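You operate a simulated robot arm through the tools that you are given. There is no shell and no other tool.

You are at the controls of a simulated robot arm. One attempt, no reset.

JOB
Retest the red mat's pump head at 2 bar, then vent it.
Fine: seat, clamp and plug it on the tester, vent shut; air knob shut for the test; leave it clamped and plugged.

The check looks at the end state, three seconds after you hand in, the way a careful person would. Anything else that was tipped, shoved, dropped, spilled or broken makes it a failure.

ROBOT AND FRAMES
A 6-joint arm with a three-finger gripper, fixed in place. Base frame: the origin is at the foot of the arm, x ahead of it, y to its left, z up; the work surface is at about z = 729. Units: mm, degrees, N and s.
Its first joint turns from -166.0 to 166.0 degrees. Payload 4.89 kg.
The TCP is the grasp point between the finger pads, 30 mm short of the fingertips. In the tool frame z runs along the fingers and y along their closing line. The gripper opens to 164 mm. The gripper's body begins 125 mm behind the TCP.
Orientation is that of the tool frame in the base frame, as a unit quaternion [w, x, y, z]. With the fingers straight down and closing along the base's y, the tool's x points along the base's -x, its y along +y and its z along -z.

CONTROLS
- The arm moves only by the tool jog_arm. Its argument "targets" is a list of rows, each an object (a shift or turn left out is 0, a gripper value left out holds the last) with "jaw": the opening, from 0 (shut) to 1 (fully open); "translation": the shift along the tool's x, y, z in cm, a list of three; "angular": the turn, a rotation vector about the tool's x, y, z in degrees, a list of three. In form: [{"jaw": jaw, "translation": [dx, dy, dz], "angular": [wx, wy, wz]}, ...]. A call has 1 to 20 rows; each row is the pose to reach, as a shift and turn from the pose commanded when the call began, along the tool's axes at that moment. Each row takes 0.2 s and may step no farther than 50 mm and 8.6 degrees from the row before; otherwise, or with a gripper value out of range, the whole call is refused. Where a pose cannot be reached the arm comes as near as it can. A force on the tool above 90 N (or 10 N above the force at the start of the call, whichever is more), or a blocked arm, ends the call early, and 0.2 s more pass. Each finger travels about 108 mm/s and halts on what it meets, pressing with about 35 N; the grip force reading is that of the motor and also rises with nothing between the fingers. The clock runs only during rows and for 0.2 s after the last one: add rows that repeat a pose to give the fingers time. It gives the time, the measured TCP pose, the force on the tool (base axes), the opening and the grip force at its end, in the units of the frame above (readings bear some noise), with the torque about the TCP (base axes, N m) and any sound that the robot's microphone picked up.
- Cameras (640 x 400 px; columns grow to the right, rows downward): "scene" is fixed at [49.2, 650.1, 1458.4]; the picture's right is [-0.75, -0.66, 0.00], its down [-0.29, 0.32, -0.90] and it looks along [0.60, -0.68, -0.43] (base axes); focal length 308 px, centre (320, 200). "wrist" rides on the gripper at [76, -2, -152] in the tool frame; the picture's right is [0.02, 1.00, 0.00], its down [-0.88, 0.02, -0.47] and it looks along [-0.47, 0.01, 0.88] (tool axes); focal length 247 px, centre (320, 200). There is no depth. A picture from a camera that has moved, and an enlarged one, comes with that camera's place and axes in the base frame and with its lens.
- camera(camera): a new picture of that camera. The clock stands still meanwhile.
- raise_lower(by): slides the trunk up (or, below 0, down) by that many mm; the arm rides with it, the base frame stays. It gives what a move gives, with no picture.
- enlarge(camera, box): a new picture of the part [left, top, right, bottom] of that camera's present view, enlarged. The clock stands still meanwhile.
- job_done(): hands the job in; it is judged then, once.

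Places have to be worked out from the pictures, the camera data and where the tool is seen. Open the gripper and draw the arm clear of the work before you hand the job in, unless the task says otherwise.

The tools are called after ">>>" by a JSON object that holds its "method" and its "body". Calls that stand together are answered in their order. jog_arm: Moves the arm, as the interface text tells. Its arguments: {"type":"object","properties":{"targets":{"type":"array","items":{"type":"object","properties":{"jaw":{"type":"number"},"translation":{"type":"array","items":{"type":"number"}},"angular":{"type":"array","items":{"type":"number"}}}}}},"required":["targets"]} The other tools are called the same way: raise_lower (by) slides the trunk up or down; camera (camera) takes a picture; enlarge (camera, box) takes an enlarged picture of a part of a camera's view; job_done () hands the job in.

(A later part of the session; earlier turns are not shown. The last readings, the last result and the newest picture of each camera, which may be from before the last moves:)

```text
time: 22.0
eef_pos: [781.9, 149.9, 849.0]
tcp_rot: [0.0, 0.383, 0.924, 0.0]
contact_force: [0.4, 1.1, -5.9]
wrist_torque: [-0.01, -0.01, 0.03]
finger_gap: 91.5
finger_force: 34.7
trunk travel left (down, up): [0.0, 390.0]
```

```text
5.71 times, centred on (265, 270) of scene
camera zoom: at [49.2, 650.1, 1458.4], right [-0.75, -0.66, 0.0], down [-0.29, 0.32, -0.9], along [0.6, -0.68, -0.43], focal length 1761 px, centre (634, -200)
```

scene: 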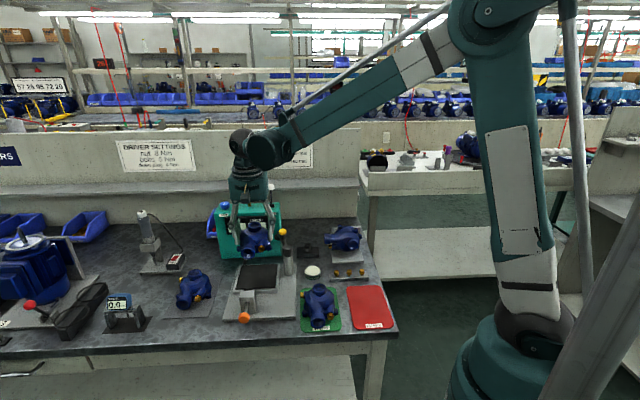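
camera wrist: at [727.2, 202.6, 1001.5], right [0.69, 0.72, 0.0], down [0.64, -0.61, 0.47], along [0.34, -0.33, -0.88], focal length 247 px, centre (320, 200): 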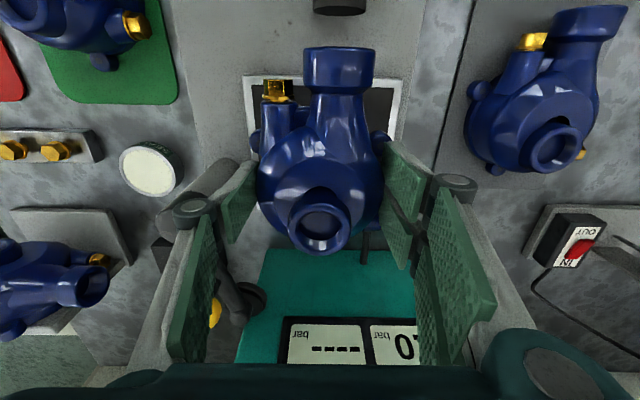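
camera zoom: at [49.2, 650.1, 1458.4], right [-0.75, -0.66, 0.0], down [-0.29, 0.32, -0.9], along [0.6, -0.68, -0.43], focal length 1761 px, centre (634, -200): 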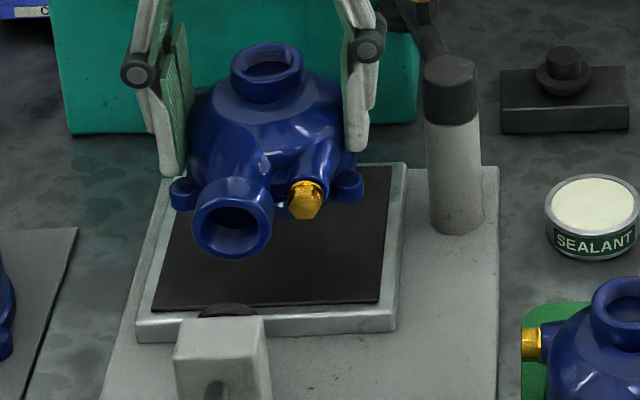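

Pad depth works out to ~139 mm, so its centre is (u,v)≈(660.3,447.4). This also agrees with the clamp arm's reach from the post (~106 mm to the eye). Fine-adjusting to u=661.7, v=447.5 and descending to z≈802.

>>> {"method": "jog_arm", "body": {"targets": [{"translation": [-0.06, 0.28, 0.5]}, {"translation": [-0.06, 0.28, 2.0]}, {"translation": [-0.06, 0.28, 3.5]}, {"translation": [-0.06, 0.28, 4.6]}, {"translation": [-0.06, 0.28, 4.6]}, {"translation": [-0.06, 0.28, 4.6]}]}}

>>> {"method": "enlarge", "body": {"camera": "wrist", "box": [190, 0, 450, 165]}}

>>> {"method": "enlarge", "body": {"camera": "scene", "box": [225, 225, 305, 325]}}

```text
time: 23.4
eef_pos: [782.5, 150.6, 804.0]
tcp_rot: [0.0, 0.383, 0.924, 0.0]
contact_force: [-37.7, -12.6, -23.0]
wrist_torque: [0.14, 0.62, -0.68]
finger_gap: 91.6
finger_force: 34.9
trunk travel left (down, up): [0.0, 390.0]
```

```text
2.42 times, centred on (320, 82) of wrist
camera zoom: at [728.8, 203.3, 956.8], right [0.69, 0.72, 0.0], down [0.64, -0.61, 0.47], along [0.34, -0.33, -0.88], focal length 599 px, centre (320, 485)
```

zoom: 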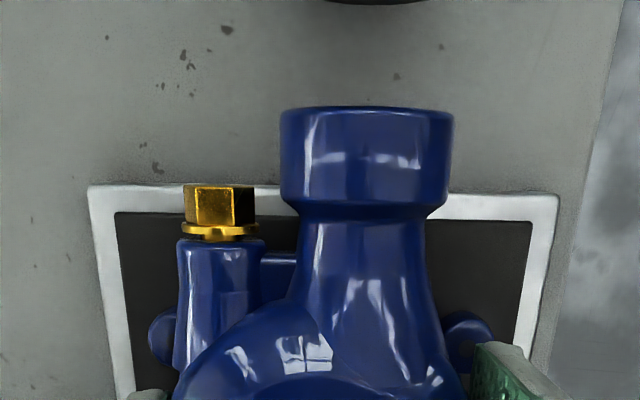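

```text
4.00 times, centred on (265, 275) of scene
camera zoom: at [49.2, 650.1, 1458.4], right [-0.75, -0.66, 0.0], down [-0.29, 0.32, -0.9], along [0.6, -0.68, -0.43], focal length 1233 px, centre (540, -100)
```

zoom: 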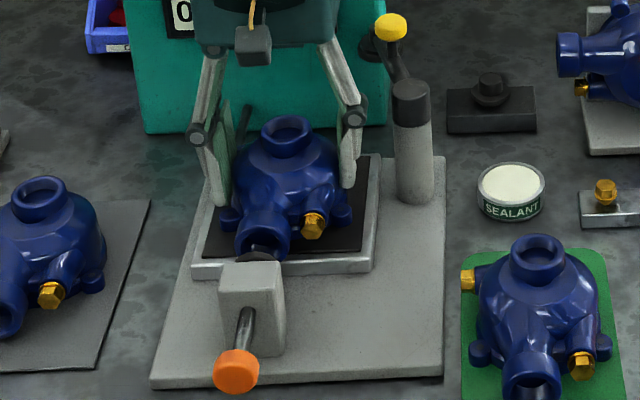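

There is an unexpected side force (about −38 N in x), so the head or hand is touching something. I'll look before moving any further.

>>> {"method": "camera", "body": {"camera": "wrist"}}

>>> {"method": "enlarge", "body": {"camera": "wrist", "box": [330, 130, 530, 290]}}

>>> {"method": "enlarge", "body": {"camera": "wrist", "box": [140, 130, 340, 290]}}

>>> {"method": "enlarge", "body": {"camera": "scene", "box": [235, 225, 295, 285]}}

```text
taken
camera wrist: at [728.8, 203.3, 956.8], right [0.69, 0.72, 0.0], down [0.64, -0.61, 0.47], along [0.34, -0.33, -0.88], focal length 247 px, centre (320, 200)
```

wrist: 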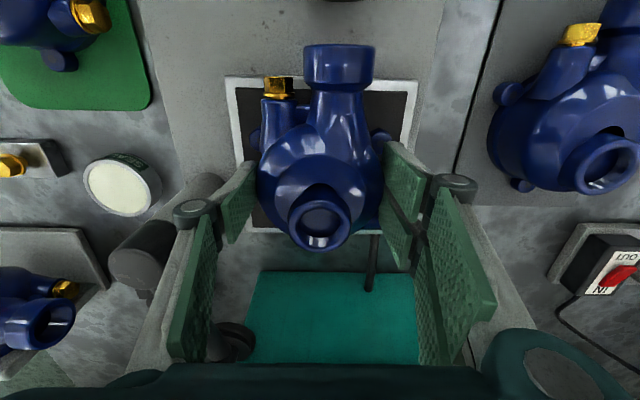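

```text
2.50 times, centred on (430, 210) of wrist
camera zoom: at [728.8, 203.3, 956.8], right [0.69, 0.72, 0.0], down [0.64, -0.61, 0.47], along [0.34, -0.33, -0.88], focal length 617 px, centre (45, 175)
```

zoom: 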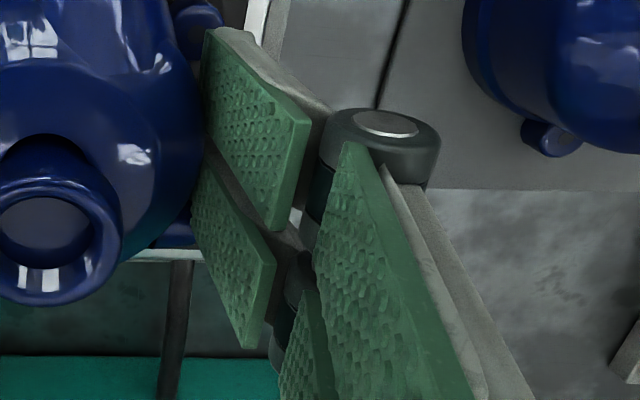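

```text
2.50 times, centred on (240, 210) of wrist
camera zoom: at [728.8, 203.3, 956.8], right [0.69, 0.72, 0.0], down [0.64, -0.61, 0.47], along [0.34, -0.33, -0.88], focal length 617 px, centre (520, 175)
```

zoom: 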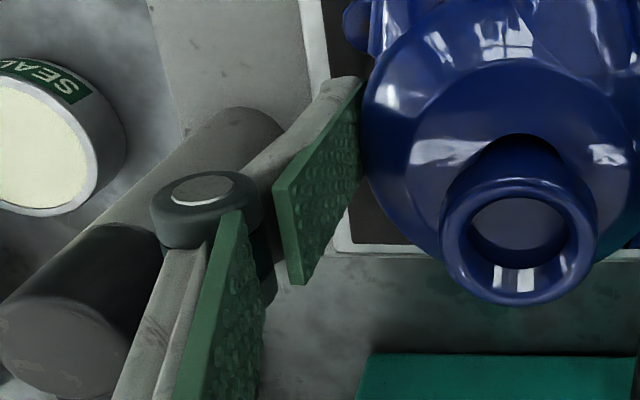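

```text
6.67 times, centred on (265, 255) of scene
camera zoom: at [49.2, 650.1, 1458.4], right [-0.75, -0.66, 0.0], down [-0.29, 0.32, -0.9], along [0.6, -0.68, -0.43], focal length 2055 px, centre (687, -167)
```

zoom: 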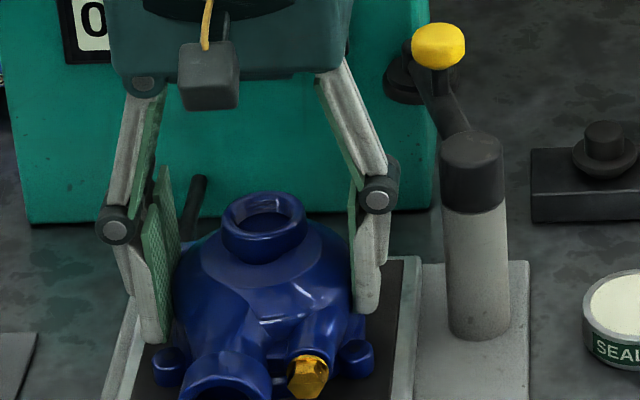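

The pictures show no obvious collision. I'll hold position and re-read the force to see whether it is steady.

>>> {"method": "jog_arm", "body": {"targets": [{"translation": [0, 0, 0]}]}}

```text
time: 23.8
eef_pos: [787.0, 151.0, 804.5]
tcp_rot: [0.001, 0.383, 0.924, 0.001]
contact_force: [-1.3, 0.0, -5.0]
wrist_torque: [0.0, -0.11, -0.01]
finger_gap: 91.1
finger_force: 34.9
trunk travel left (down, up): [0.0, 390.0]
```

>>> {"method": "jog_arm", "body": {"targets": [{"translation": [0, 0, 0]}, {"translation": [0, 0, 0]}]}}

>>> {"method": "camera", "body": {"camera": "wrist"}}

>>> {"method": "enlarge", "body": {"camera": "wrist", "box": [190, 0, 450, 165]}}

>>> {"method": "enlarge", "body": {"camera": "scene", "box": [225, 225, 305, 325]}}

```text
time: 24.4
eef_pos: [784.3, 151.5, 804.5]
tcp_rot: [-0.001, 0.383, 0.924, 0.0]
contact_force: [0.8, -0.2, -6.2]
wrist_torque: [-0.06, -0.02, 0.02]
finger_gap: 91.1
finger_force: 34.6
trunk travel left (down, up): [0.0, 390.0]
```

```text
taken
camera wrist: at [730.2, 204.1, 956.8], right [0.69, 0.72, 0.0], down [0.64, -0.61, 0.47], along [0.34, -0.33, -0.88], focal length 247 px, centre (320, 200)
```

wrist: 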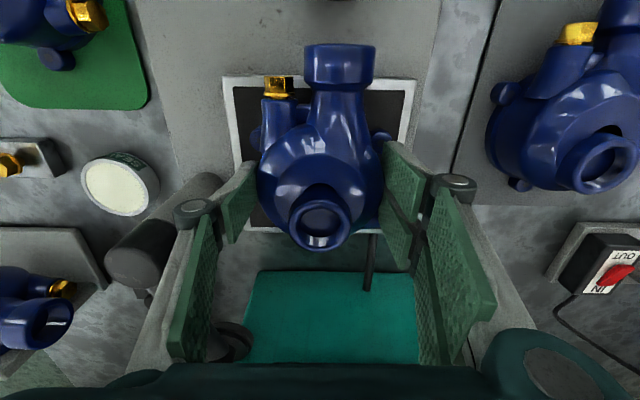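

```text
2.42 times, centred on (320, 82) of wrist
camera zoom: at [730.2, 204.1, 956.8], right [0.69, 0.72, 0.0], down [0.64, -0.61, 0.47], along [0.34, -0.33, -0.88], focal length 599 px, centre (320, 485)
```

zoom: 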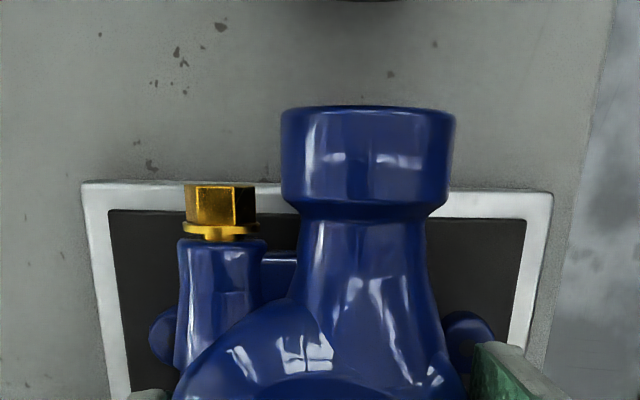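

```text
4.00 times, centred on (265, 275) of scene
camera zoom: at [49.2, 650.1, 1458.4], right [-0.75, -0.66, 0.0], down [-0.29, 0.32, -0.9], along [0.6, -0.68, -0.43], focal length 1233 px, centre (540, -100)
```

zoom: 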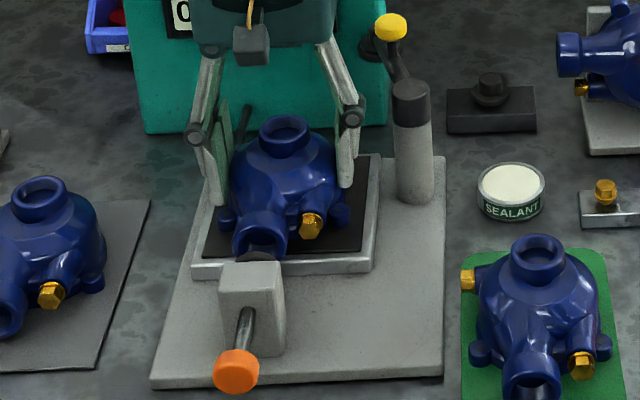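

The force has vanished and the pose settled exactly on target, so it looks like a transient. I'll check the whole scene for anything disturbed before lowering further.

>>> {"method": "camera", "body": {"camera": "scene"}}

>>> {"method": "enlarge", "body": {"camera": "scene", "box": [190, 120, 310, 240]}}

```text
taken
```

scene: 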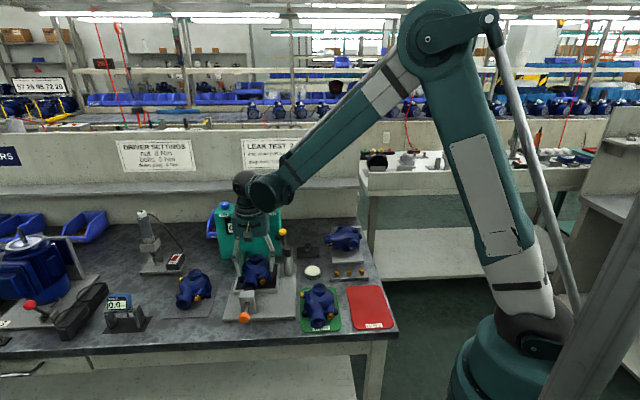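

```text
3.33 times, centred on (250, 180) of scene
camera zoom: at [49.2, 650.1, 1458.4], right [-0.75, -0.66, 0.0], down [-0.29, 0.32, -0.9], along [0.6, -0.68, -0.43], focal length 1027 px, centre (553, 267)
```

zoom: 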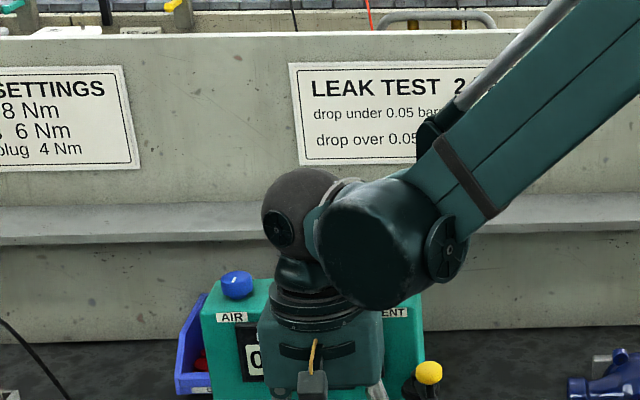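

Nothing looks displaced, but the head has slid ~2 mm forward in the grip. I'll compensate by 2 mm in +v and lower gently in small steps toward the pad.

>>> {"method": "jog_arm", "body": {"targets": [{"translation": [-0.1, -0.05, 0.1]}, {"translation": [-0.2, -0.05, 0.2]}, {"translation": [-0.2, -0.05, 0.35]}, {"translation": [-0.2, -0.05, 0.5]}, {"translation": [-0.2, -0.05, 0.5]}]}}

```text
time: 25.6
eef_pos: [785.7, 148.5, 800.1]
tcp_rot: [0.0, 0.383, 0.924, 0.0]
contact_force: [11.5, 4.2, 24.7]
wrist_torque: [0.16, -0.39, 0.01]
finger_gap: 91.1
finger_force: 35.3
trunk travel left (down, up): [0.0, 390.0]
```

Contact upward of ~30 N at TCP z≈800, so the head's base has met the pad. Checking views.

>>> {"method": "enlarge", "body": {"camera": "wrist", "box": [190, 0, 450, 165]}}

>>> {"method": "camera", "body": {"camera": "wrist"}}

>>> {"method": "enlarge", "body": {"camera": "scene", "box": [225, 235, 305, 315]}}

```text
2.42 times, centred on (320, 82) of wrist
camera zoom: at [730.7, 201.8, 952.1], right [0.69, 0.72, 0.0], down [0.64, -0.61, 0.47], along [0.34, -0.33, -0.88], focal length 599 px, centre (320, 485)
```

zoom: 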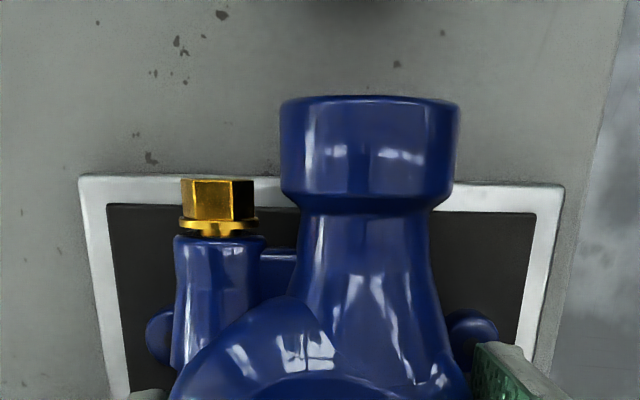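

```text
taken
camera wrist: at [730.7, 201.8, 952.1], right [0.69, 0.72, 0.0], down [0.64, -0.61, 0.47], along [0.34, -0.33, -0.88], focal length 247 px, centre (320, 200)
```

wrist: 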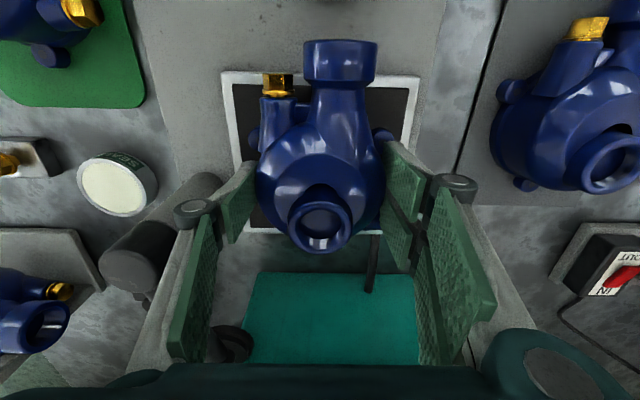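

```text
5.00 times, centred on (265, 275) of scene
camera zoom: at [49.2, 650.1, 1458.4], right [-0.75, -0.66, 0.0], down [-0.29, 0.32, -0.9], along [0.6, -0.68, -0.43], focal length 1541 px, centre (595, -175)
```

zoom: 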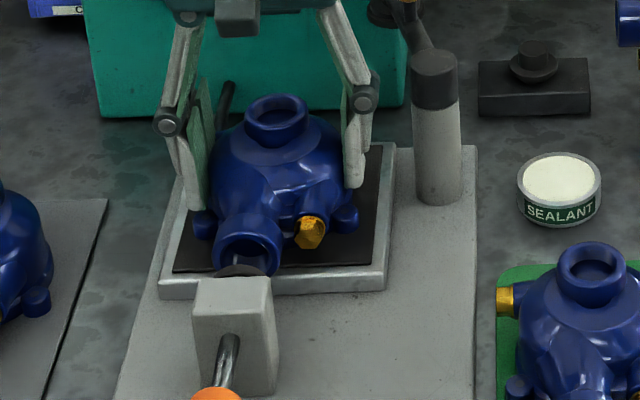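

The head sits on the pad: outlet at u≈670 (plug axis 670.5), flange centre ≈(660,447). Releasing with a small opening (to ~108 mm) to stay clear of the clamp post.

>>> {"method": "jog_arm", "body": {"targets": [{"jaw": 0.58}, {"jaw": 0.62}, {"jaw": 0.66}, {"jaw": 0.66}, {"jaw": 0.66}]}}

>>> {"method": "camera", "body": {"camera": "wrist"}}

>>> {"method": "enlarge", "body": {"camera": "scene", "box": [225, 235, 305, 315]}}

```text
time: 26.8
eef_pos: [785.6, 149.3, 799.7]
tcp_rot: [-0.001, 0.383, 0.924, 0.0]
contact_force: [0.6, 0.2, -0.1]
wrist_torque: [-0.01, 0.01, 0.0]
finger_gap: 108.0
finger_force: 0.1
trunk travel left (down, up): [0.0, 390.0]
```

```text
taken
camera wrist: at [730.8, 202.0, 951.7], right [0.69, 0.72, 0.0], down [0.64, -0.61, 0.47], along [0.34, -0.33, -0.88], focal length 247 px, centre (320, 200)
```

wrist: 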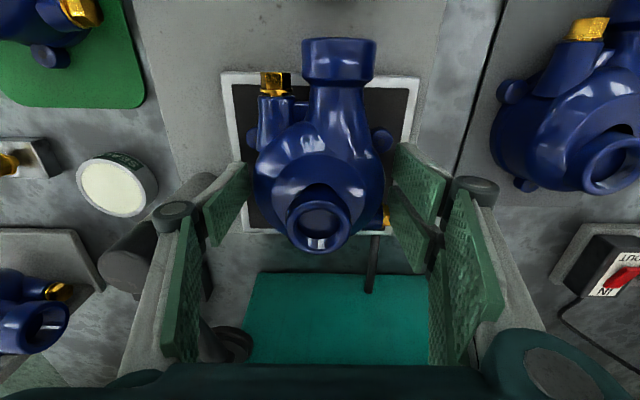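

```text
5.00 times, centred on (265, 275) of scene
camera zoom: at [49.2, 650.1, 1458.4], right [-0.75, -0.66, 0.0], down [-0.29, 0.32, -0.9], along [0.6, -0.68, -0.43], focal length 1541 px, centre (595, -175)
```

zoom: 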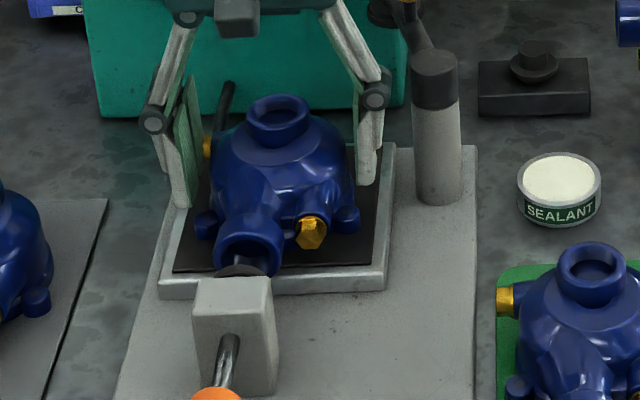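

Released; the head sits on the seat. Rising straight up to clear it, then I'll inspect its placement from above.

>>> {"method": "jog_arm", "body": {"targets": [{"translation": [0, 0, -2]}, {"translation": [0, 0, -5]}, {"translation": [0, 0, -9]}, {"translation": [0, 0, -13]}, {"translation": [0, 0, -15]}, {"translation": [0, 0, -15]}]}}

>>> {"method": "camera", "body": {"camera": "wrist"}}

>>> {"method": "enlarge", "body": {"camera": "wrist", "box": [180, 0, 460, 170]}}

>>> {"method": "enlarge", "body": {"camera": "scene", "box": [220, 225, 310, 325]}}

```text
time: 28.2
eef_pos: [784.1, 148.8, 949.0]
tcp_rot: [-0.001, 0.383, 0.924, 0.0]
contact_force: [-0.1, 0.4, 0.2]
wrist_torque: [-0.02, 0.03, 0.01]
finger_gap: 108.3
finger_force: 0.0
trunk travel left (down, up): [0.0, 390.0]
```

```text
taken
camera wrist: at [730.5, 201.7, 1102.0], right [0.69, 0.72, 0.0], down [0.64, -0.61, 0.47], along [0.34, -0.33, -0.88], focal length 247 px, centre (320, 200)
```

wrist: 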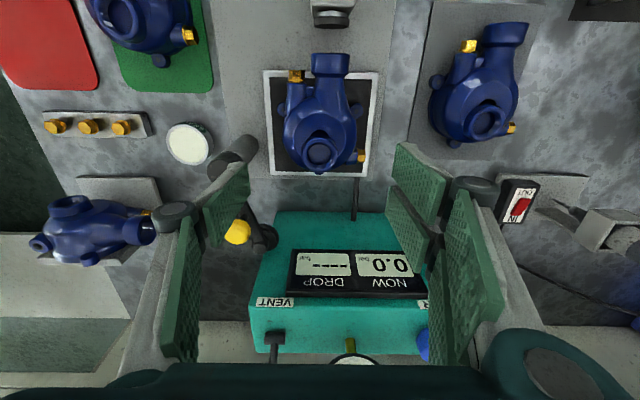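

```text
2.29 times, centred on (320, 85) of wrist
camera zoom: at [730.5, 201.7, 1102.0], right [0.69, 0.72, 0.0], down [0.64, -0.61, 0.47], along [0.34, -0.33, -0.88], focal length 564 px, centre (320, 463)
```

zoom: 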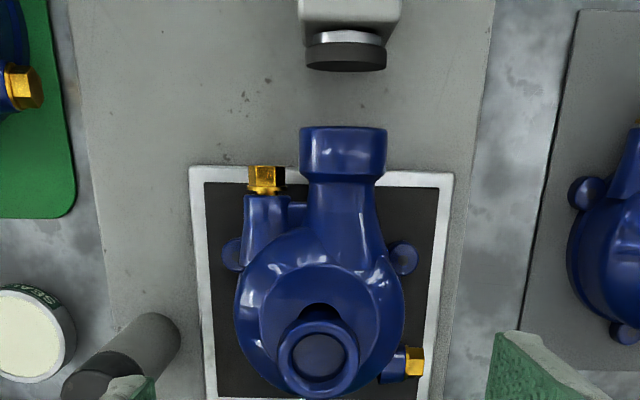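

```text
4.00 times, centred on (265, 275) of scene
camera zoom: at [49.2, 650.1, 1458.4], right [-0.75, -0.66, 0.0], down [-0.29, 0.32, -0.9], along [0.6, -0.68, -0.43], focal length 1233 px, centre (540, -100)
```

zoom: 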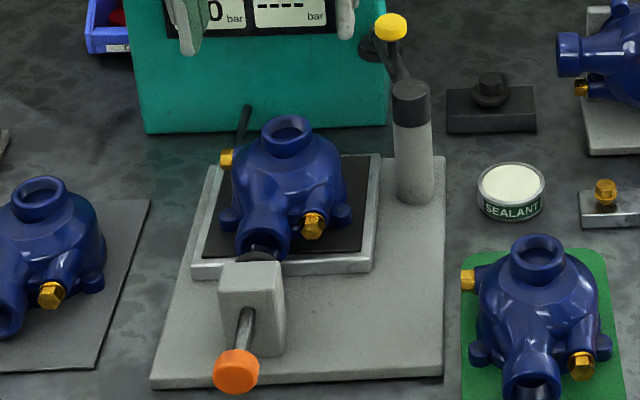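

The outlet and plug now line up within ~0.5 mm, and the head is centred on the pad within ~2 mm. Next is the clamp arm, so I'll zoom in on the yellow knob, arm and post.

>>> {"method": "enlarge", "body": {"camera": "wrist", "box": [190, 120, 310, 270]}}

>>> {"method": "enlarge", "body": {"camera": "scene", "box": [265, 220, 305, 270]}}

```text
2.67 times, centred on (250, 195) of wrist
camera zoom: at [730.5, 201.7, 1102.0], right [0.69, 0.72, 0.0], down [0.64, -0.61, 0.47], along [0.34, -0.33, -0.88], focal length 659 px, centre (507, 213)
```

zoom: 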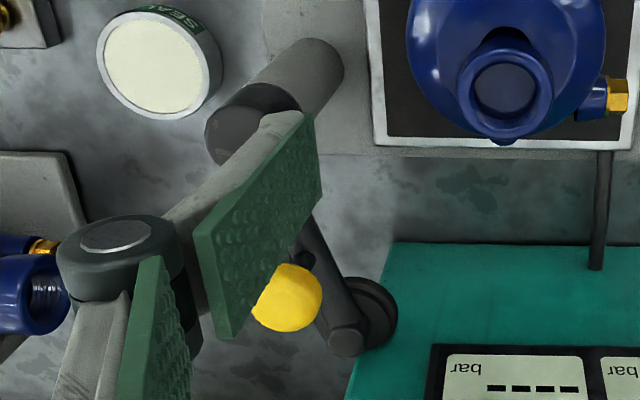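

```text
8.00 times, centred on (285, 245) of scene
camera zoom: at [49.2, 650.1, 1458.4], right [-0.75, -0.66, 0.0], down [-0.29, 0.32, -0.9], along [0.6, -0.68, -0.43], focal length 2466 px, centre (600, -160)
```

zoom: 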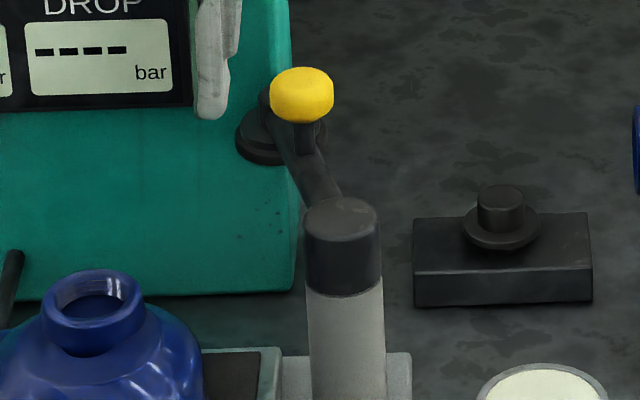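

I'll slide the open gripper (tips at z≈919, above the knob) about 85 mm in −u so the clamp is seen between the fingers.

>>> {"method": "jog_arm", "body": {"targets": [{"translation": [0, -4, -1]}, {"translation": [0, -8.5, -2]}, {"translation": [0, -8.5, -2]}]}}

>>> {"method": "camera", "body": {"camera": "wrist"}}

>>> {"method": "enlarge", "body": {"camera": "wrist", "box": [240, 110, 420, 270]}}

```text
time: 29.0
eef_pos: [726.3, 87.6, 968.5]
tcp_rot: [0.0, 0.383, 0.924, 0.0]
contact_force: [0.7, 1.1, -0.6]
wrist_torque: [-0.07, 0.11, 0.0]
finger_gap: 108.3
finger_force: 0.0
trunk travel left (down, up): [0.0, 390.0]
```

```text
taken
camera wrist: at [670.7, 141.2, 1121.2], right [0.69, 0.72, 0.0], down [0.64, -0.61, 0.47], along [0.34, -0.33, -0.88], focal length 247 px, centre (320, 200)
```

wrist: 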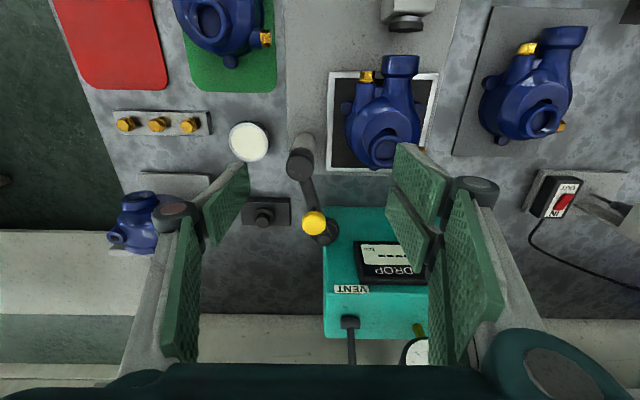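

```text
2.50 times, centred on (330, 190) of wrist
camera zoom: at [670.7, 141.2, 1121.2], right [0.69, 0.72, 0.0], down [0.64, -0.61, 0.47], along [0.34, -0.33, -0.88], focal length 617 px, centre (295, 225)
```

zoom: 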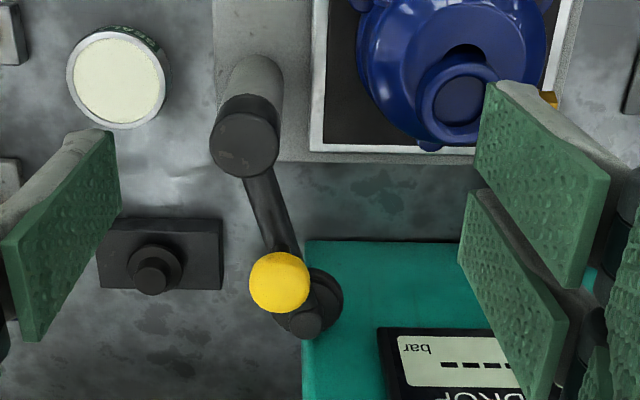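

The clamp geometry: post (554,475), arm length ~105 mm, disc at z≈832, yellow knob ~28 mm wide at (570,533.5,878), radius ~61 from the post. The arm has to swing about 77° to bring the disc over the eye at (660,464). I'll position the gripper above the knob.

>>> {"method": "jog_arm", "body": {"targets": [{"jaw": 0.42, "translation": [-4, -0.3, 0]}, {"jaw": 0.42, "translation": [-8.2, -0.55, 0]}, {"jaw": 0.42, "translation": [-8.2, -0.55, 2]}, {"jaw": 0.42, "translation": [-8.2, -0.55, 3.5]}, {"jaw": 0.42, "translation": [-8.2, -0.55, 3.5]}]}}

>>> {"method": "camera", "body": {"camera": "wrist"}}

>>> {"method": "enlarge", "body": {"camera": "scene", "box": [230, 190, 330, 290]}}

```text
time: 30.2
eef_pos: [780.1, 26.3, 933.9]
tcp_rot: [0.0, 0.382, 0.924, 0.0]
contact_force: [0.0, 0.2, 0.1]
wrist_torque: [-0.02, 0.0, 0.04]
finger_gap: 68.7
finger_force: 0.1
trunk travel left (down, up): [0.0, 390.0]
```

```text
taken
camera wrist: at [724.5, 79.7, 1085.9], right [0.69, 0.72, 0.0], down [0.64, -0.61, 0.47], along [0.34, -0.33, -0.88], focal length 247 px, centre (320, 200)
```

wrist: 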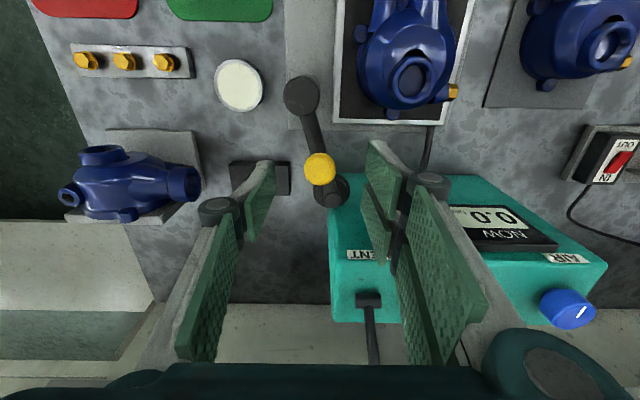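

```text
4.00 times, centred on (280, 240) of scene
camera zoom: at [49.2, 650.1, 1458.4], right [-0.75, -0.66, 0.0], down [-0.29, 0.32, -0.9], along [0.6, -0.68, -0.43], focal length 1233 px, centre (480, 40)
```

zoom: 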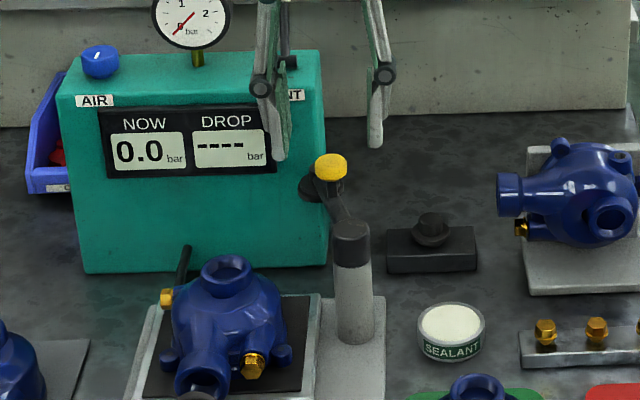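

The knob is centred between the fingers. Descending to z≈895 to straddle it.

>>> {"method": "jog_arm", "body": {"targets": [{"translation": [-0.15, 0.02, 1.5]}, {"translation": [-0.15, 0.02, 3.0]}, {"translation": [-0.15, 0.02, 3.9]}, {"translation": [-0.15, 0.02, 3.9]}]}}

>>> {"method": "camera", "body": {"camera": "wrist"}}

>>> {"method": "enlarge", "body": {"camera": "scene", "box": [260, 200, 310, 260]}}

```text
time: 31.2
eef_pos: [780.8, 27.3, 895.8]
tcp_rot: [0.0, 0.382, 0.924, 0.0]
contact_force: [0.2, 0.2, 0.5]
wrist_torque: [0.0, -0.02, -0.01]
finger_gap: 68.9
finger_force: 0.1
trunk travel left (down, up): [0.0, 390.0]
```

```text
taken
camera wrist: at [725.8, 79.1, 1047.1], right [0.69, 0.72, 0.0], down [0.64, -0.61, 0.47], along [0.34, -0.33, -0.88], focal length 247 px, centre (320, 200)
```

wrist: 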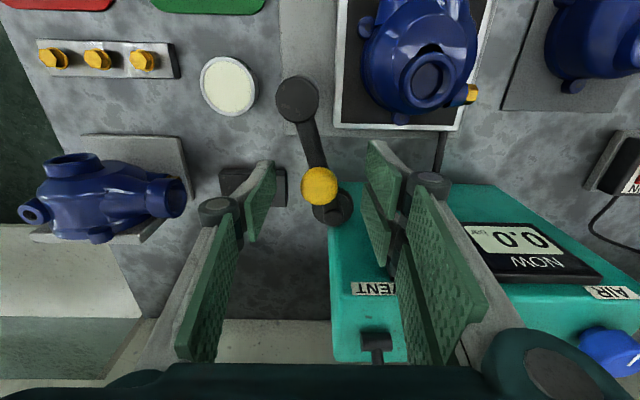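

```text
6.67 times, centred on (285, 230) of scene
camera zoom: at [49.2, 650.1, 1458.4], right [-0.75, -0.66, 0.0], down [-0.29, 0.32, -0.9], along [0.6, -0.68, -0.43], focal length 2055 px, centre (553, 0)
```

zoom: 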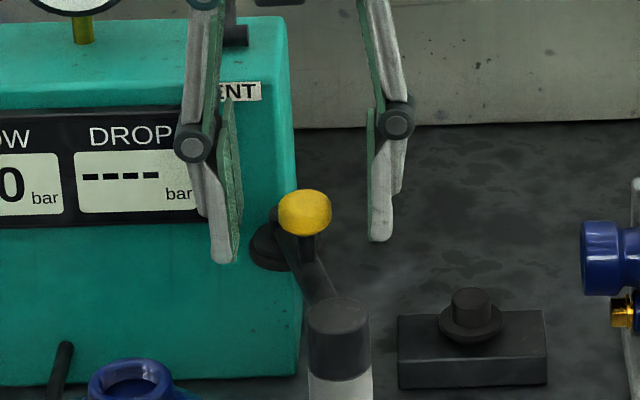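

The knob is squarely between the finger pads. Closing on it.

>>> {"method": "jog_arm", "body": {"targets": [{"jaw": 0.25}, {"jaw": 0.15}, {"jaw": 0.08}, {"jaw": 0.08}, {"jaw": 0.08}]}}

>>> {"method": "camera", "body": {"camera": "wrist"}}

>>> {"method": "enlarge", "body": {"camera": "scene", "box": [260, 200, 310, 260]}}

```text
time: 32.4
eef_pos: [780.2, 25.6, 895.4]
tcp_rot: [0.0, 0.383, 0.924, 0.0]
contact_force: [-2.2, -0.2, -3.0]
wrist_torque: [0.02, 0.07, 0.09]
finger_gap: 27.8
finger_force: 44.9
trunk travel left (down, up): [0.0, 390.0]
```

```text
taken
camera wrist: at [725.9, 79.1, 1047.1], right [0.69, 0.72, 0.0], down [0.64, -0.61, 0.47], along [0.34, -0.33, -0.88], focal length 247 px, centre (320, 200)
```

wrist: 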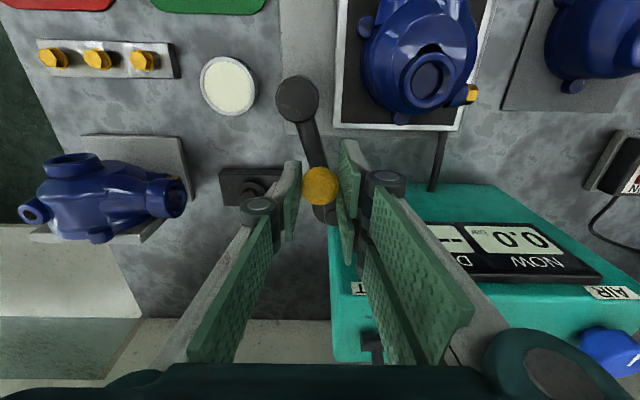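

```text
6.67 times, centred on (285, 230) of scene
camera zoom: at [49.2, 650.1, 1458.4], right [-0.75, -0.66, 0.0], down [-0.29, 0.32, -0.9], along [0.6, -0.68, -0.43], focal length 2055 px, centre (553, 0)
```

zoom: 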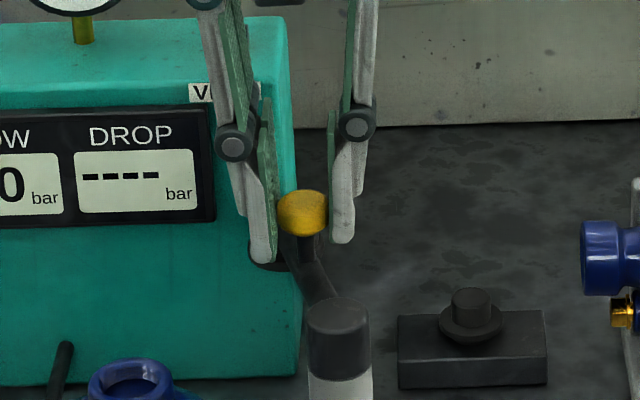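

I have the knob (27.8 mm, 45 N). Swinging the arm about its post along a 61 mm arc, turning the tool with it — first 21° as a test.

>>> {"method": "jog_arm", "body": {"targets": [{"translation": [0.12, 0.36, 0], "angular": [0, 0, -3.5]}, {"translation": [0.25, 0.71, 0], "angular": [0, 0, -7]}, {"translation": [0.41, 1.05, 0], "angular": [0, 0, -10.5]}, {"translation": [0.59, 1.38, 0], "angular": [0, 0, -14]}, {"translation": [1.01, 2.0, 0], "angular": [0, 0, -21]}, {"translation": [1.01, 2.0, 0], "angular": [0, 0, -21]}]}}

>>> {"method": "camera", "body": {"camera": "wrist"}}

>>> {"method": "enlarge", "body": {"camera": "scene", "box": [230, 200, 310, 290]}}

```text
time: 33.8
eef_pos: [787.5, 48.4, 895.9]
tcp_rot: [0.0, 0.206, 0.979, 0.0]
contact_force: [-22.7, 2.9, -19.4]
wrist_torque: [0.15, 0.58, -0.08]
finger_gap: 28.2
finger_force: 45.5
trunk travel left (down, up): [0.0, 390.0]
```

```text
taken
camera wrist: at [717.5, 77.5, 1047.7], right [0.39, 0.92, 0.0], down [0.81, -0.34, 0.47], along [0.44, -0.18, -0.88], focal length 247 px, centre (320, 200)
```

wrist: 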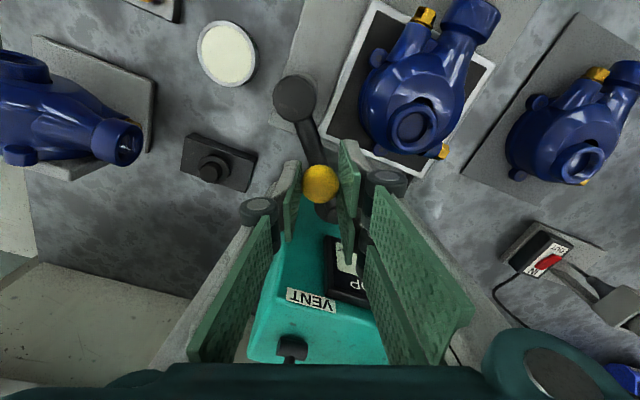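

```text
4.44 times, centred on (270, 245) of scene
camera zoom: at [49.2, 650.1, 1458.4], right [-0.75, -0.66, 0.0], down [-0.29, 0.32, -0.9], along [0.6, -0.68, -0.43], focal length 1370 px, centre (542, 0)
```

zoom: 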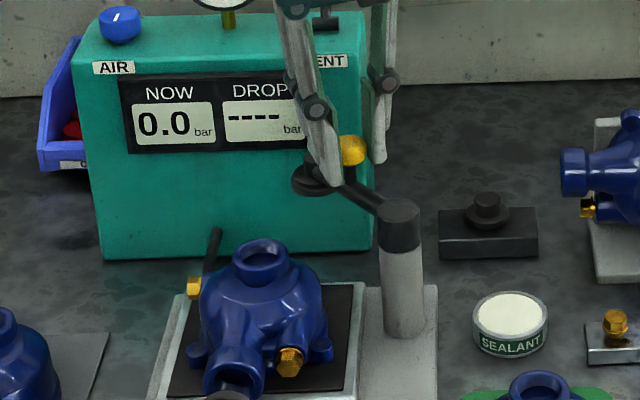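

The arm swings with the knob; the radial force suggests the true radius is nearer 59.6 mm. Continuing the arc with that radius, down to about 21° from the u-axis.

>>> {"method": "jog_arm", "body": {"targets": [{"translation": [0.15, 0.34, 0.03], "angular": [0, 0, -3.6]}, {"translation": [0.31, 0.69, 0.05], "angular": [0, 0, -7.2]}, {"translation": [0.69, 1.43, 0.08], "angular": [0, 0, -15.2]}, {"translation": [1.18, 2.1, 0.1], "angular": [0, 0, -23.2]}, {"translation": [1.76, 2.7, 0.1], "angular": [0, 0, -31.2]}, {"translation": [1.76, 2.7, 0.1], "angular": [0, 0, -31.2]}]}}

>>> {"method": "camera", "body": {"camera": "wrist"}}

>>> {"method": "enlarge", "body": {"camera": "scene", "box": [230, 200, 310, 290]}}

```text
time: 35.2
eef_pos: [781.8, 80.2, 895.4]
tcp_rot: [0.0, -0.064, 0.998, 0.001]
contact_force: [-22.7, -13.4, 13.8]
wrist_torque: [-0.36, 0.63, -0.06]
finger_gap: 27.4
finger_force: 44.9
trunk travel left (down, up): [0.0, 390.0]
```

```text
taken
camera wrist: at [706.4, 67.8, 1047.9], right [-0.15, 0.99, 0.0], down [0.87, 0.13, 0.47], along [0.47, 0.07, -0.88], focal length 247 px, centre (320, 200)
```

wrist: 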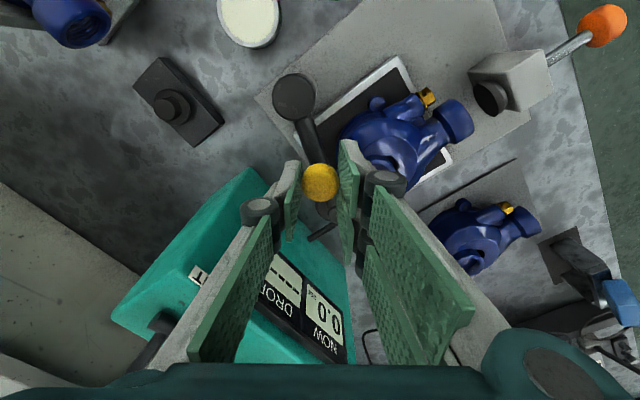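

```text
4.44 times, centred on (270, 245) of scene
camera zoom: at [49.2, 650.1, 1458.4], right [-0.75, -0.66, 0.0], down [-0.29, 0.32, -0.9], along [0.6, -0.68, -0.43], focal length 1370 px, centre (542, 0)
```

zoom: 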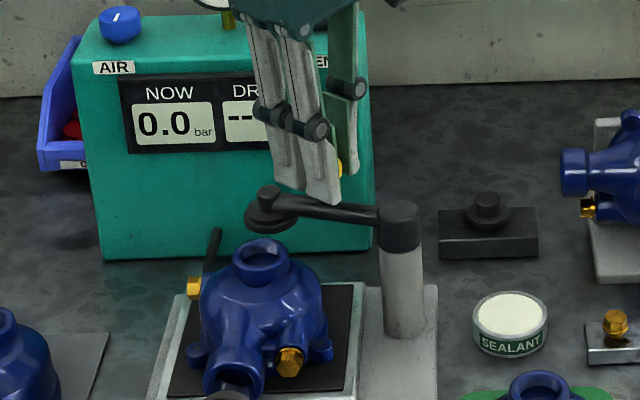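

Swinging well, radial pull still slightly inward, so I'll use ~58.3 mm. Continuing to about θ≈2°, then I'll check alignment over the eye.

>>> {"method": "jog_arm", "body": {"targets": [{"translation": [0.2, 0.32, -0.02], "angular": [0, 0, -3.5]}, {"translation": [0.37, 0.63, -0.04], "angular": [0, 0, -7]}, {"translation": [0.69, 1.27, -0.04], "angular": [0, 0, -14]}, {"translation": [0.97, 1.69, -0.04], "angular": [0, 0, -19]}, {"translation": [0.97, 1.69, -0.04], "angular": [0, 0, -19]}]}}

>>> {"method": "camera", "body": {"camera": "wrist"}}

>>> {"method": "enlarge", "body": {"camera": "scene", "box": [230, 210, 310, 310]}}

```text
time: 36.4
eef_pos: [770.9, 94.0, 895.0]
tcp_rot: [0.0, -0.228, 0.974, 0.0]
contact_force: [-18.1, -21.1, 4.3]
wrist_torque: [-0.52, 0.44, 0.02]
finger_gap: 27.4
finger_force: 44.9
trunk travel left (down, up): [0.0, 390.0]
```

```text
taken
camera wrist: at [702.7, 59.2, 1047.8], right [-0.46, 0.89, 0.0], down [0.78, 0.41, 0.47], along [0.42, 0.22, -0.88], focal length 247 px, centre (320, 200)
```

wrist: 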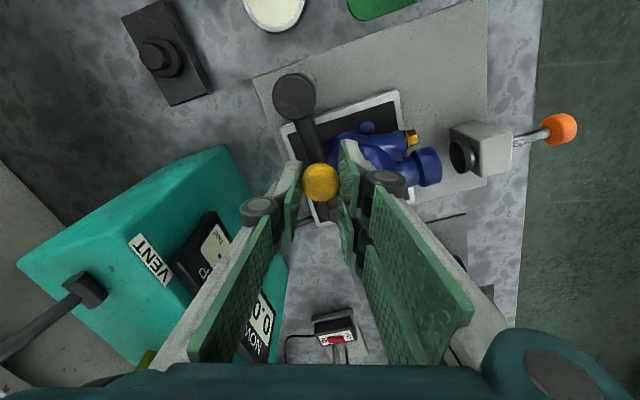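

```text
4.00 times, centred on (270, 260) of scene
camera zoom: at [49.2, 650.1, 1458.4], right [-0.75, -0.66, 0.0], down [-0.29, 0.32, -0.9], along [0.6, -0.68, -0.43], focal length 1233 px, centre (520, -40)
```

zoom: 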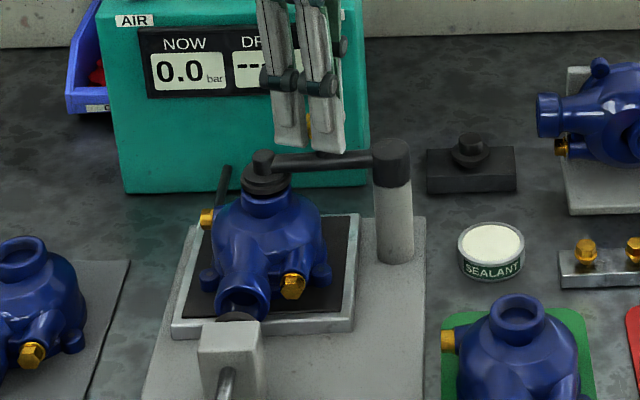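

The disc is close to being over the eye. Zooming to judge its alignment.

>>> {"method": "enlarge", "body": {"camera": "scene", "box": [240, 235, 290, 285]}}

>>> {"method": "enlarge", "body": {"camera": "wrist", "box": [260, 60, 460, 260]}}

```text
8.00 times, centred on (265, 260) of scene
camera zoom: at [49.2, 650.1, 1458.4], right [-0.75, -0.66, 0.0], down [-0.29, 0.32, -0.9], along [0.6, -0.68, -0.43], focal length 2466 px, centre (760, -280)
```

zoom: 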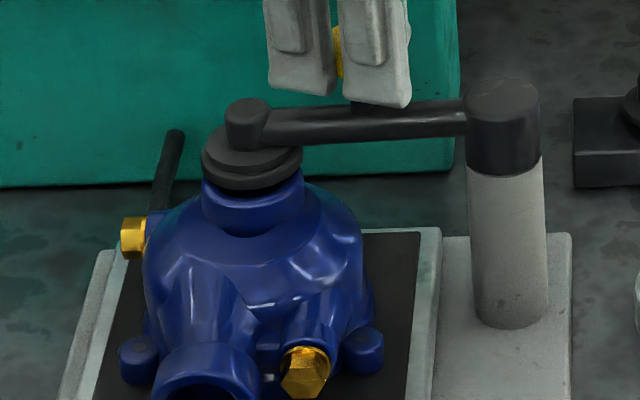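

```text
2.00 times, centred on (360, 160) of wrist
camera zoom: at [702.7, 59.2, 1047.8], right [-0.46, 0.89, 0.0], down [0.78, 0.41, 0.47], along [0.42, 0.22, -0.88], focal length 494 px, centre (240, 280)
```

zoom: 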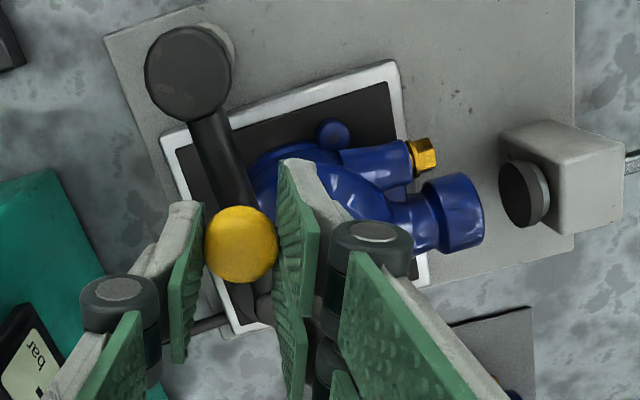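

>>> {"method": "enlarge", "body": {"camera": "wrist", "box": [280, 130, 380, 230]}}

```text
4.00 times, centred on (330, 180) of wrist
camera zoom: at [702.7, 59.2, 1047.8], right [-0.46, 0.89, 0.0], down [0.78, 0.41, 0.47], along [0.42, 0.22, -0.88], focal length 988 px, centre (280, 280)
```

zoom: 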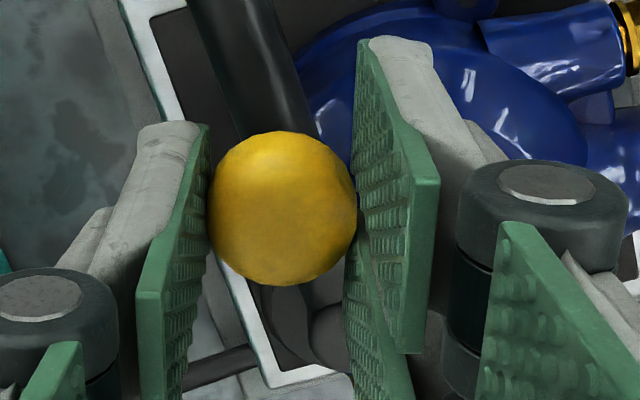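

Views are ambiguous with the fingers in the way. I'll let go of the knob, rise, and look at the disc versus the eye from above.

>>> {"method": "jog_arm", "body": {"targets": [{"jaw": 0.3}, {"jaw": 0.42}, {"jaw": 0.42, "translation": [0, 0, -3]}, {"jaw": 0.42, "translation": [0, 0, -7]}, {"jaw": 0.42, "translation": [0, 0, -9]}, {"jaw": 0.42, "translation": [0, 0, -9]}]}}

>>> {"method": "camera", "body": {"camera": "wrist"}}

>>> {"method": "enlarge", "body": {"camera": "wrist", "box": [240, 80, 440, 240]}}

>>> {"method": "enlarge", "body": {"camera": "scene", "box": [240, 225, 300, 285]}}

```text
time: 37.8
eef_pos: [770.4, 95.5, 986.5]
tcp_rot: [0.001, -0.227, 0.974, 0.0]
contact_force: [-0.4, -0.2, -0.6]
wrist_torque: [-0.01, 0.07, 0.03]
finger_gap: 68.6
finger_force: 0.1
trunk travel left (down, up): [0.0, 390.0]
```

```text
taken
camera wrist: at [703.4, 60.0, 1138.0], right [-0.46, 0.89, 0.0], down [0.78, 0.41, 0.47], along [0.42, 0.22, -0.88], focal length 247 px, centre (320, 200)
```

wrist: 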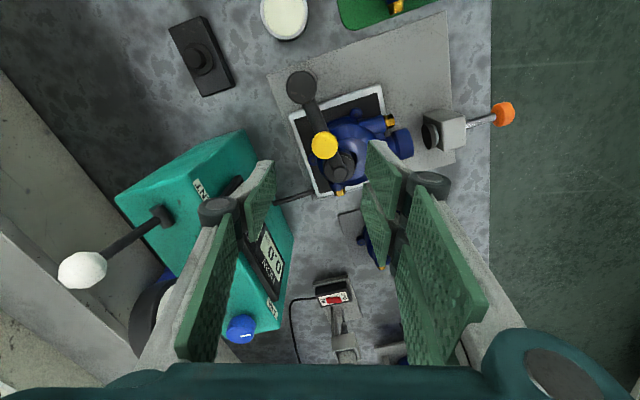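

```text
2.50 times, centred on (340, 160) of wrist
camera zoom: at [703.4, 60.0, 1138.0], right [-0.46, 0.89, 0.0], down [0.78, 0.41, 0.47], along [0.42, 0.22, -0.88], focal length 617 px, centre (270, 300)
```

zoom: 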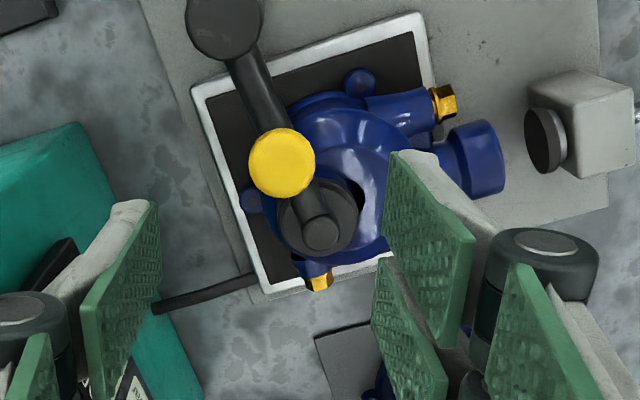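

```text
6.67 times, centred on (270, 255) of scene
camera zoom: at [49.2, 650.1, 1458.4], right [-0.75, -0.66, 0.0], down [-0.29, 0.32, -0.9], along [0.6, -0.68, -0.43], focal length 2055 px, centre (653, -167)
```

zoom: 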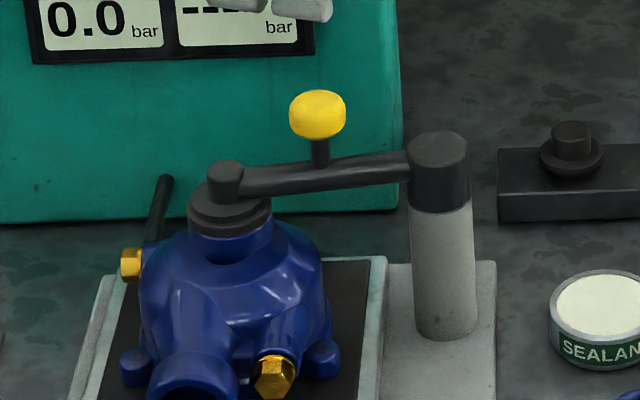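

The disc now appears nearly over the eye, and the arm shifted a few mm further on release. I'll zoom in more closely to see if there's a gap between disc and eye.

>>> {"method": "enlarge", "body": {"camera": "scene", "box": [252, 240, 282, 270]}}

>>> {"method": "enlarge", "body": {"camera": "wrist", "box": [300, 120, 380, 200]}}

```text
13.33 times, centred on (267, 255) of scene
camera zoom: at [49.2, 650.1, 1458.4], right [-0.75, -0.66, 0.0], down [-0.29, 0.32, -0.9], along [0.6, -0.68, -0.43], focal length 4109 px, centre (1027, -533)
```

zoom: 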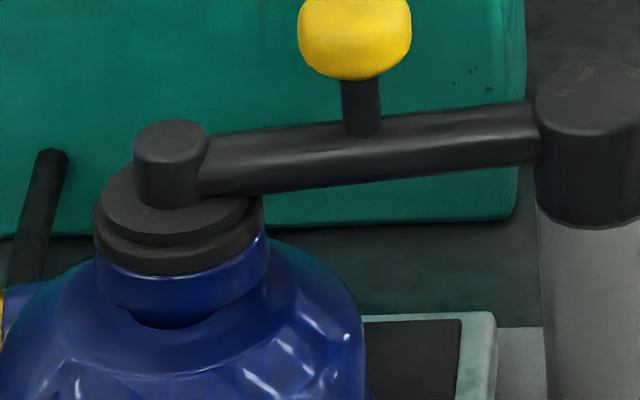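

```text
5.00 times, centred on (340, 160) of wrist
camera zoom: at [703.4, 60.0, 1138.0], right [-0.46, 0.89, 0.0], down [0.78, 0.41, 0.47], along [0.42, 0.22, -0.88], focal length 1235 px, centre (220, 400)
```

zoom: 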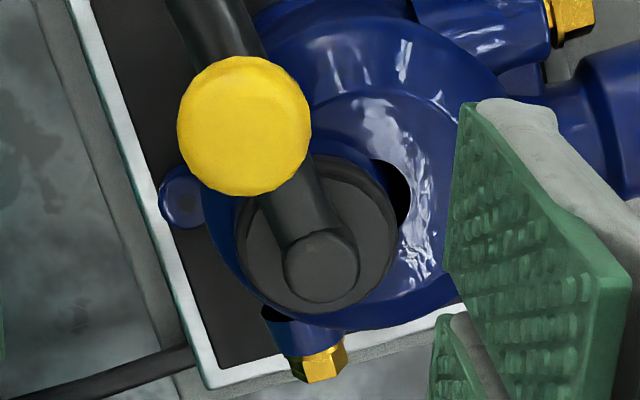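

The disc sits on or just above the eye collar, aligned to ~2 mm; a detent seems to have pulled it in. Now I'll press the knob down to clamp: close the fingers, centre over the knob and approach its top.

>>> {"method": "jog_arm", "body": {"targets": [{"jaw": 0.2, "translation": [0.2, 0.2, 0]}, {"jaw": 0.0, "translation": [0.45, 0.42, 1]}, {"jaw": 0.0, "translation": [0.45, 0.42, 3]}, {"jaw": 0.0, "translation": [0.45, 0.42, 5]}, {"jaw": 0.0, "translation": [0.45, 0.42, 6]}, {"jaw": 0.0, "translation": [0.45, 0.42, 6]}]}}

>>> {"method": "camera", "body": {"camera": "wrist"}}

>>> {"method": "enlarge", "body": {"camera": "scene", "box": [240, 215, 300, 275]}}

```text
time: 39.2
eef_pos: [765.0, 95.6, 923.9]
tcp_rot: [0.0, -0.226, 0.974, 0.0]
contact_force: [0.6, 0.3, 0.1]
wrist_torque: [0.0, -0.01, 0.01]
finger_gap: 0.0
finger_force: 35.0
trunk travel left (down, up): [0.0, 390.0]
```

```text
taken
camera wrist: at [698.2, 61.7, 1076.9], right [-0.46, 0.89, 0.0], down [0.78, 0.41, 0.47], along [0.42, 0.22, -0.88], focal length 247 px, centre (320, 200)
```

wrist: 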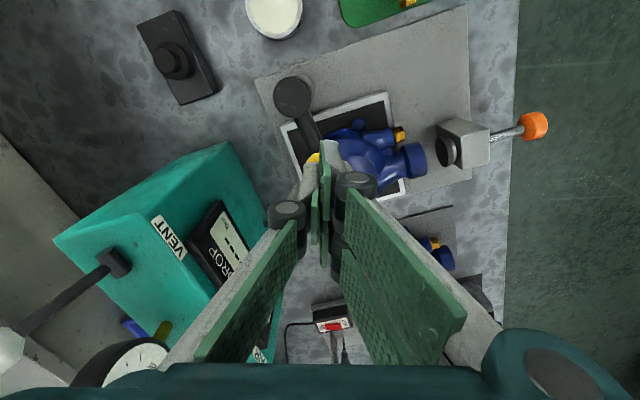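

```text
6.67 times, centred on (270, 245) of scene
camera zoom: at [49.2, 650.1, 1458.4], right [-0.75, -0.66, 0.0], down [-0.29, 0.32, -0.9], along [0.6, -0.68, -0.43], focal length 2055 px, centre (653, -100)
```

zoom: 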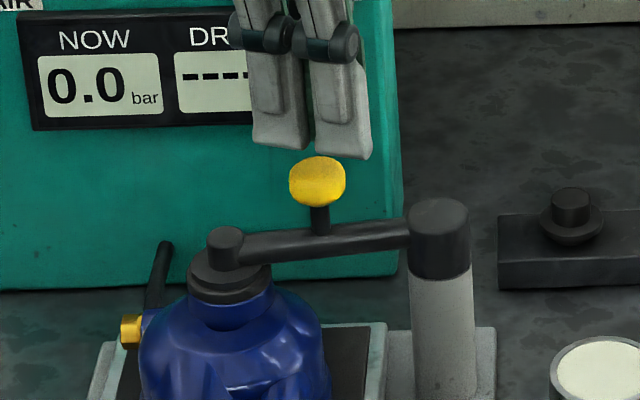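

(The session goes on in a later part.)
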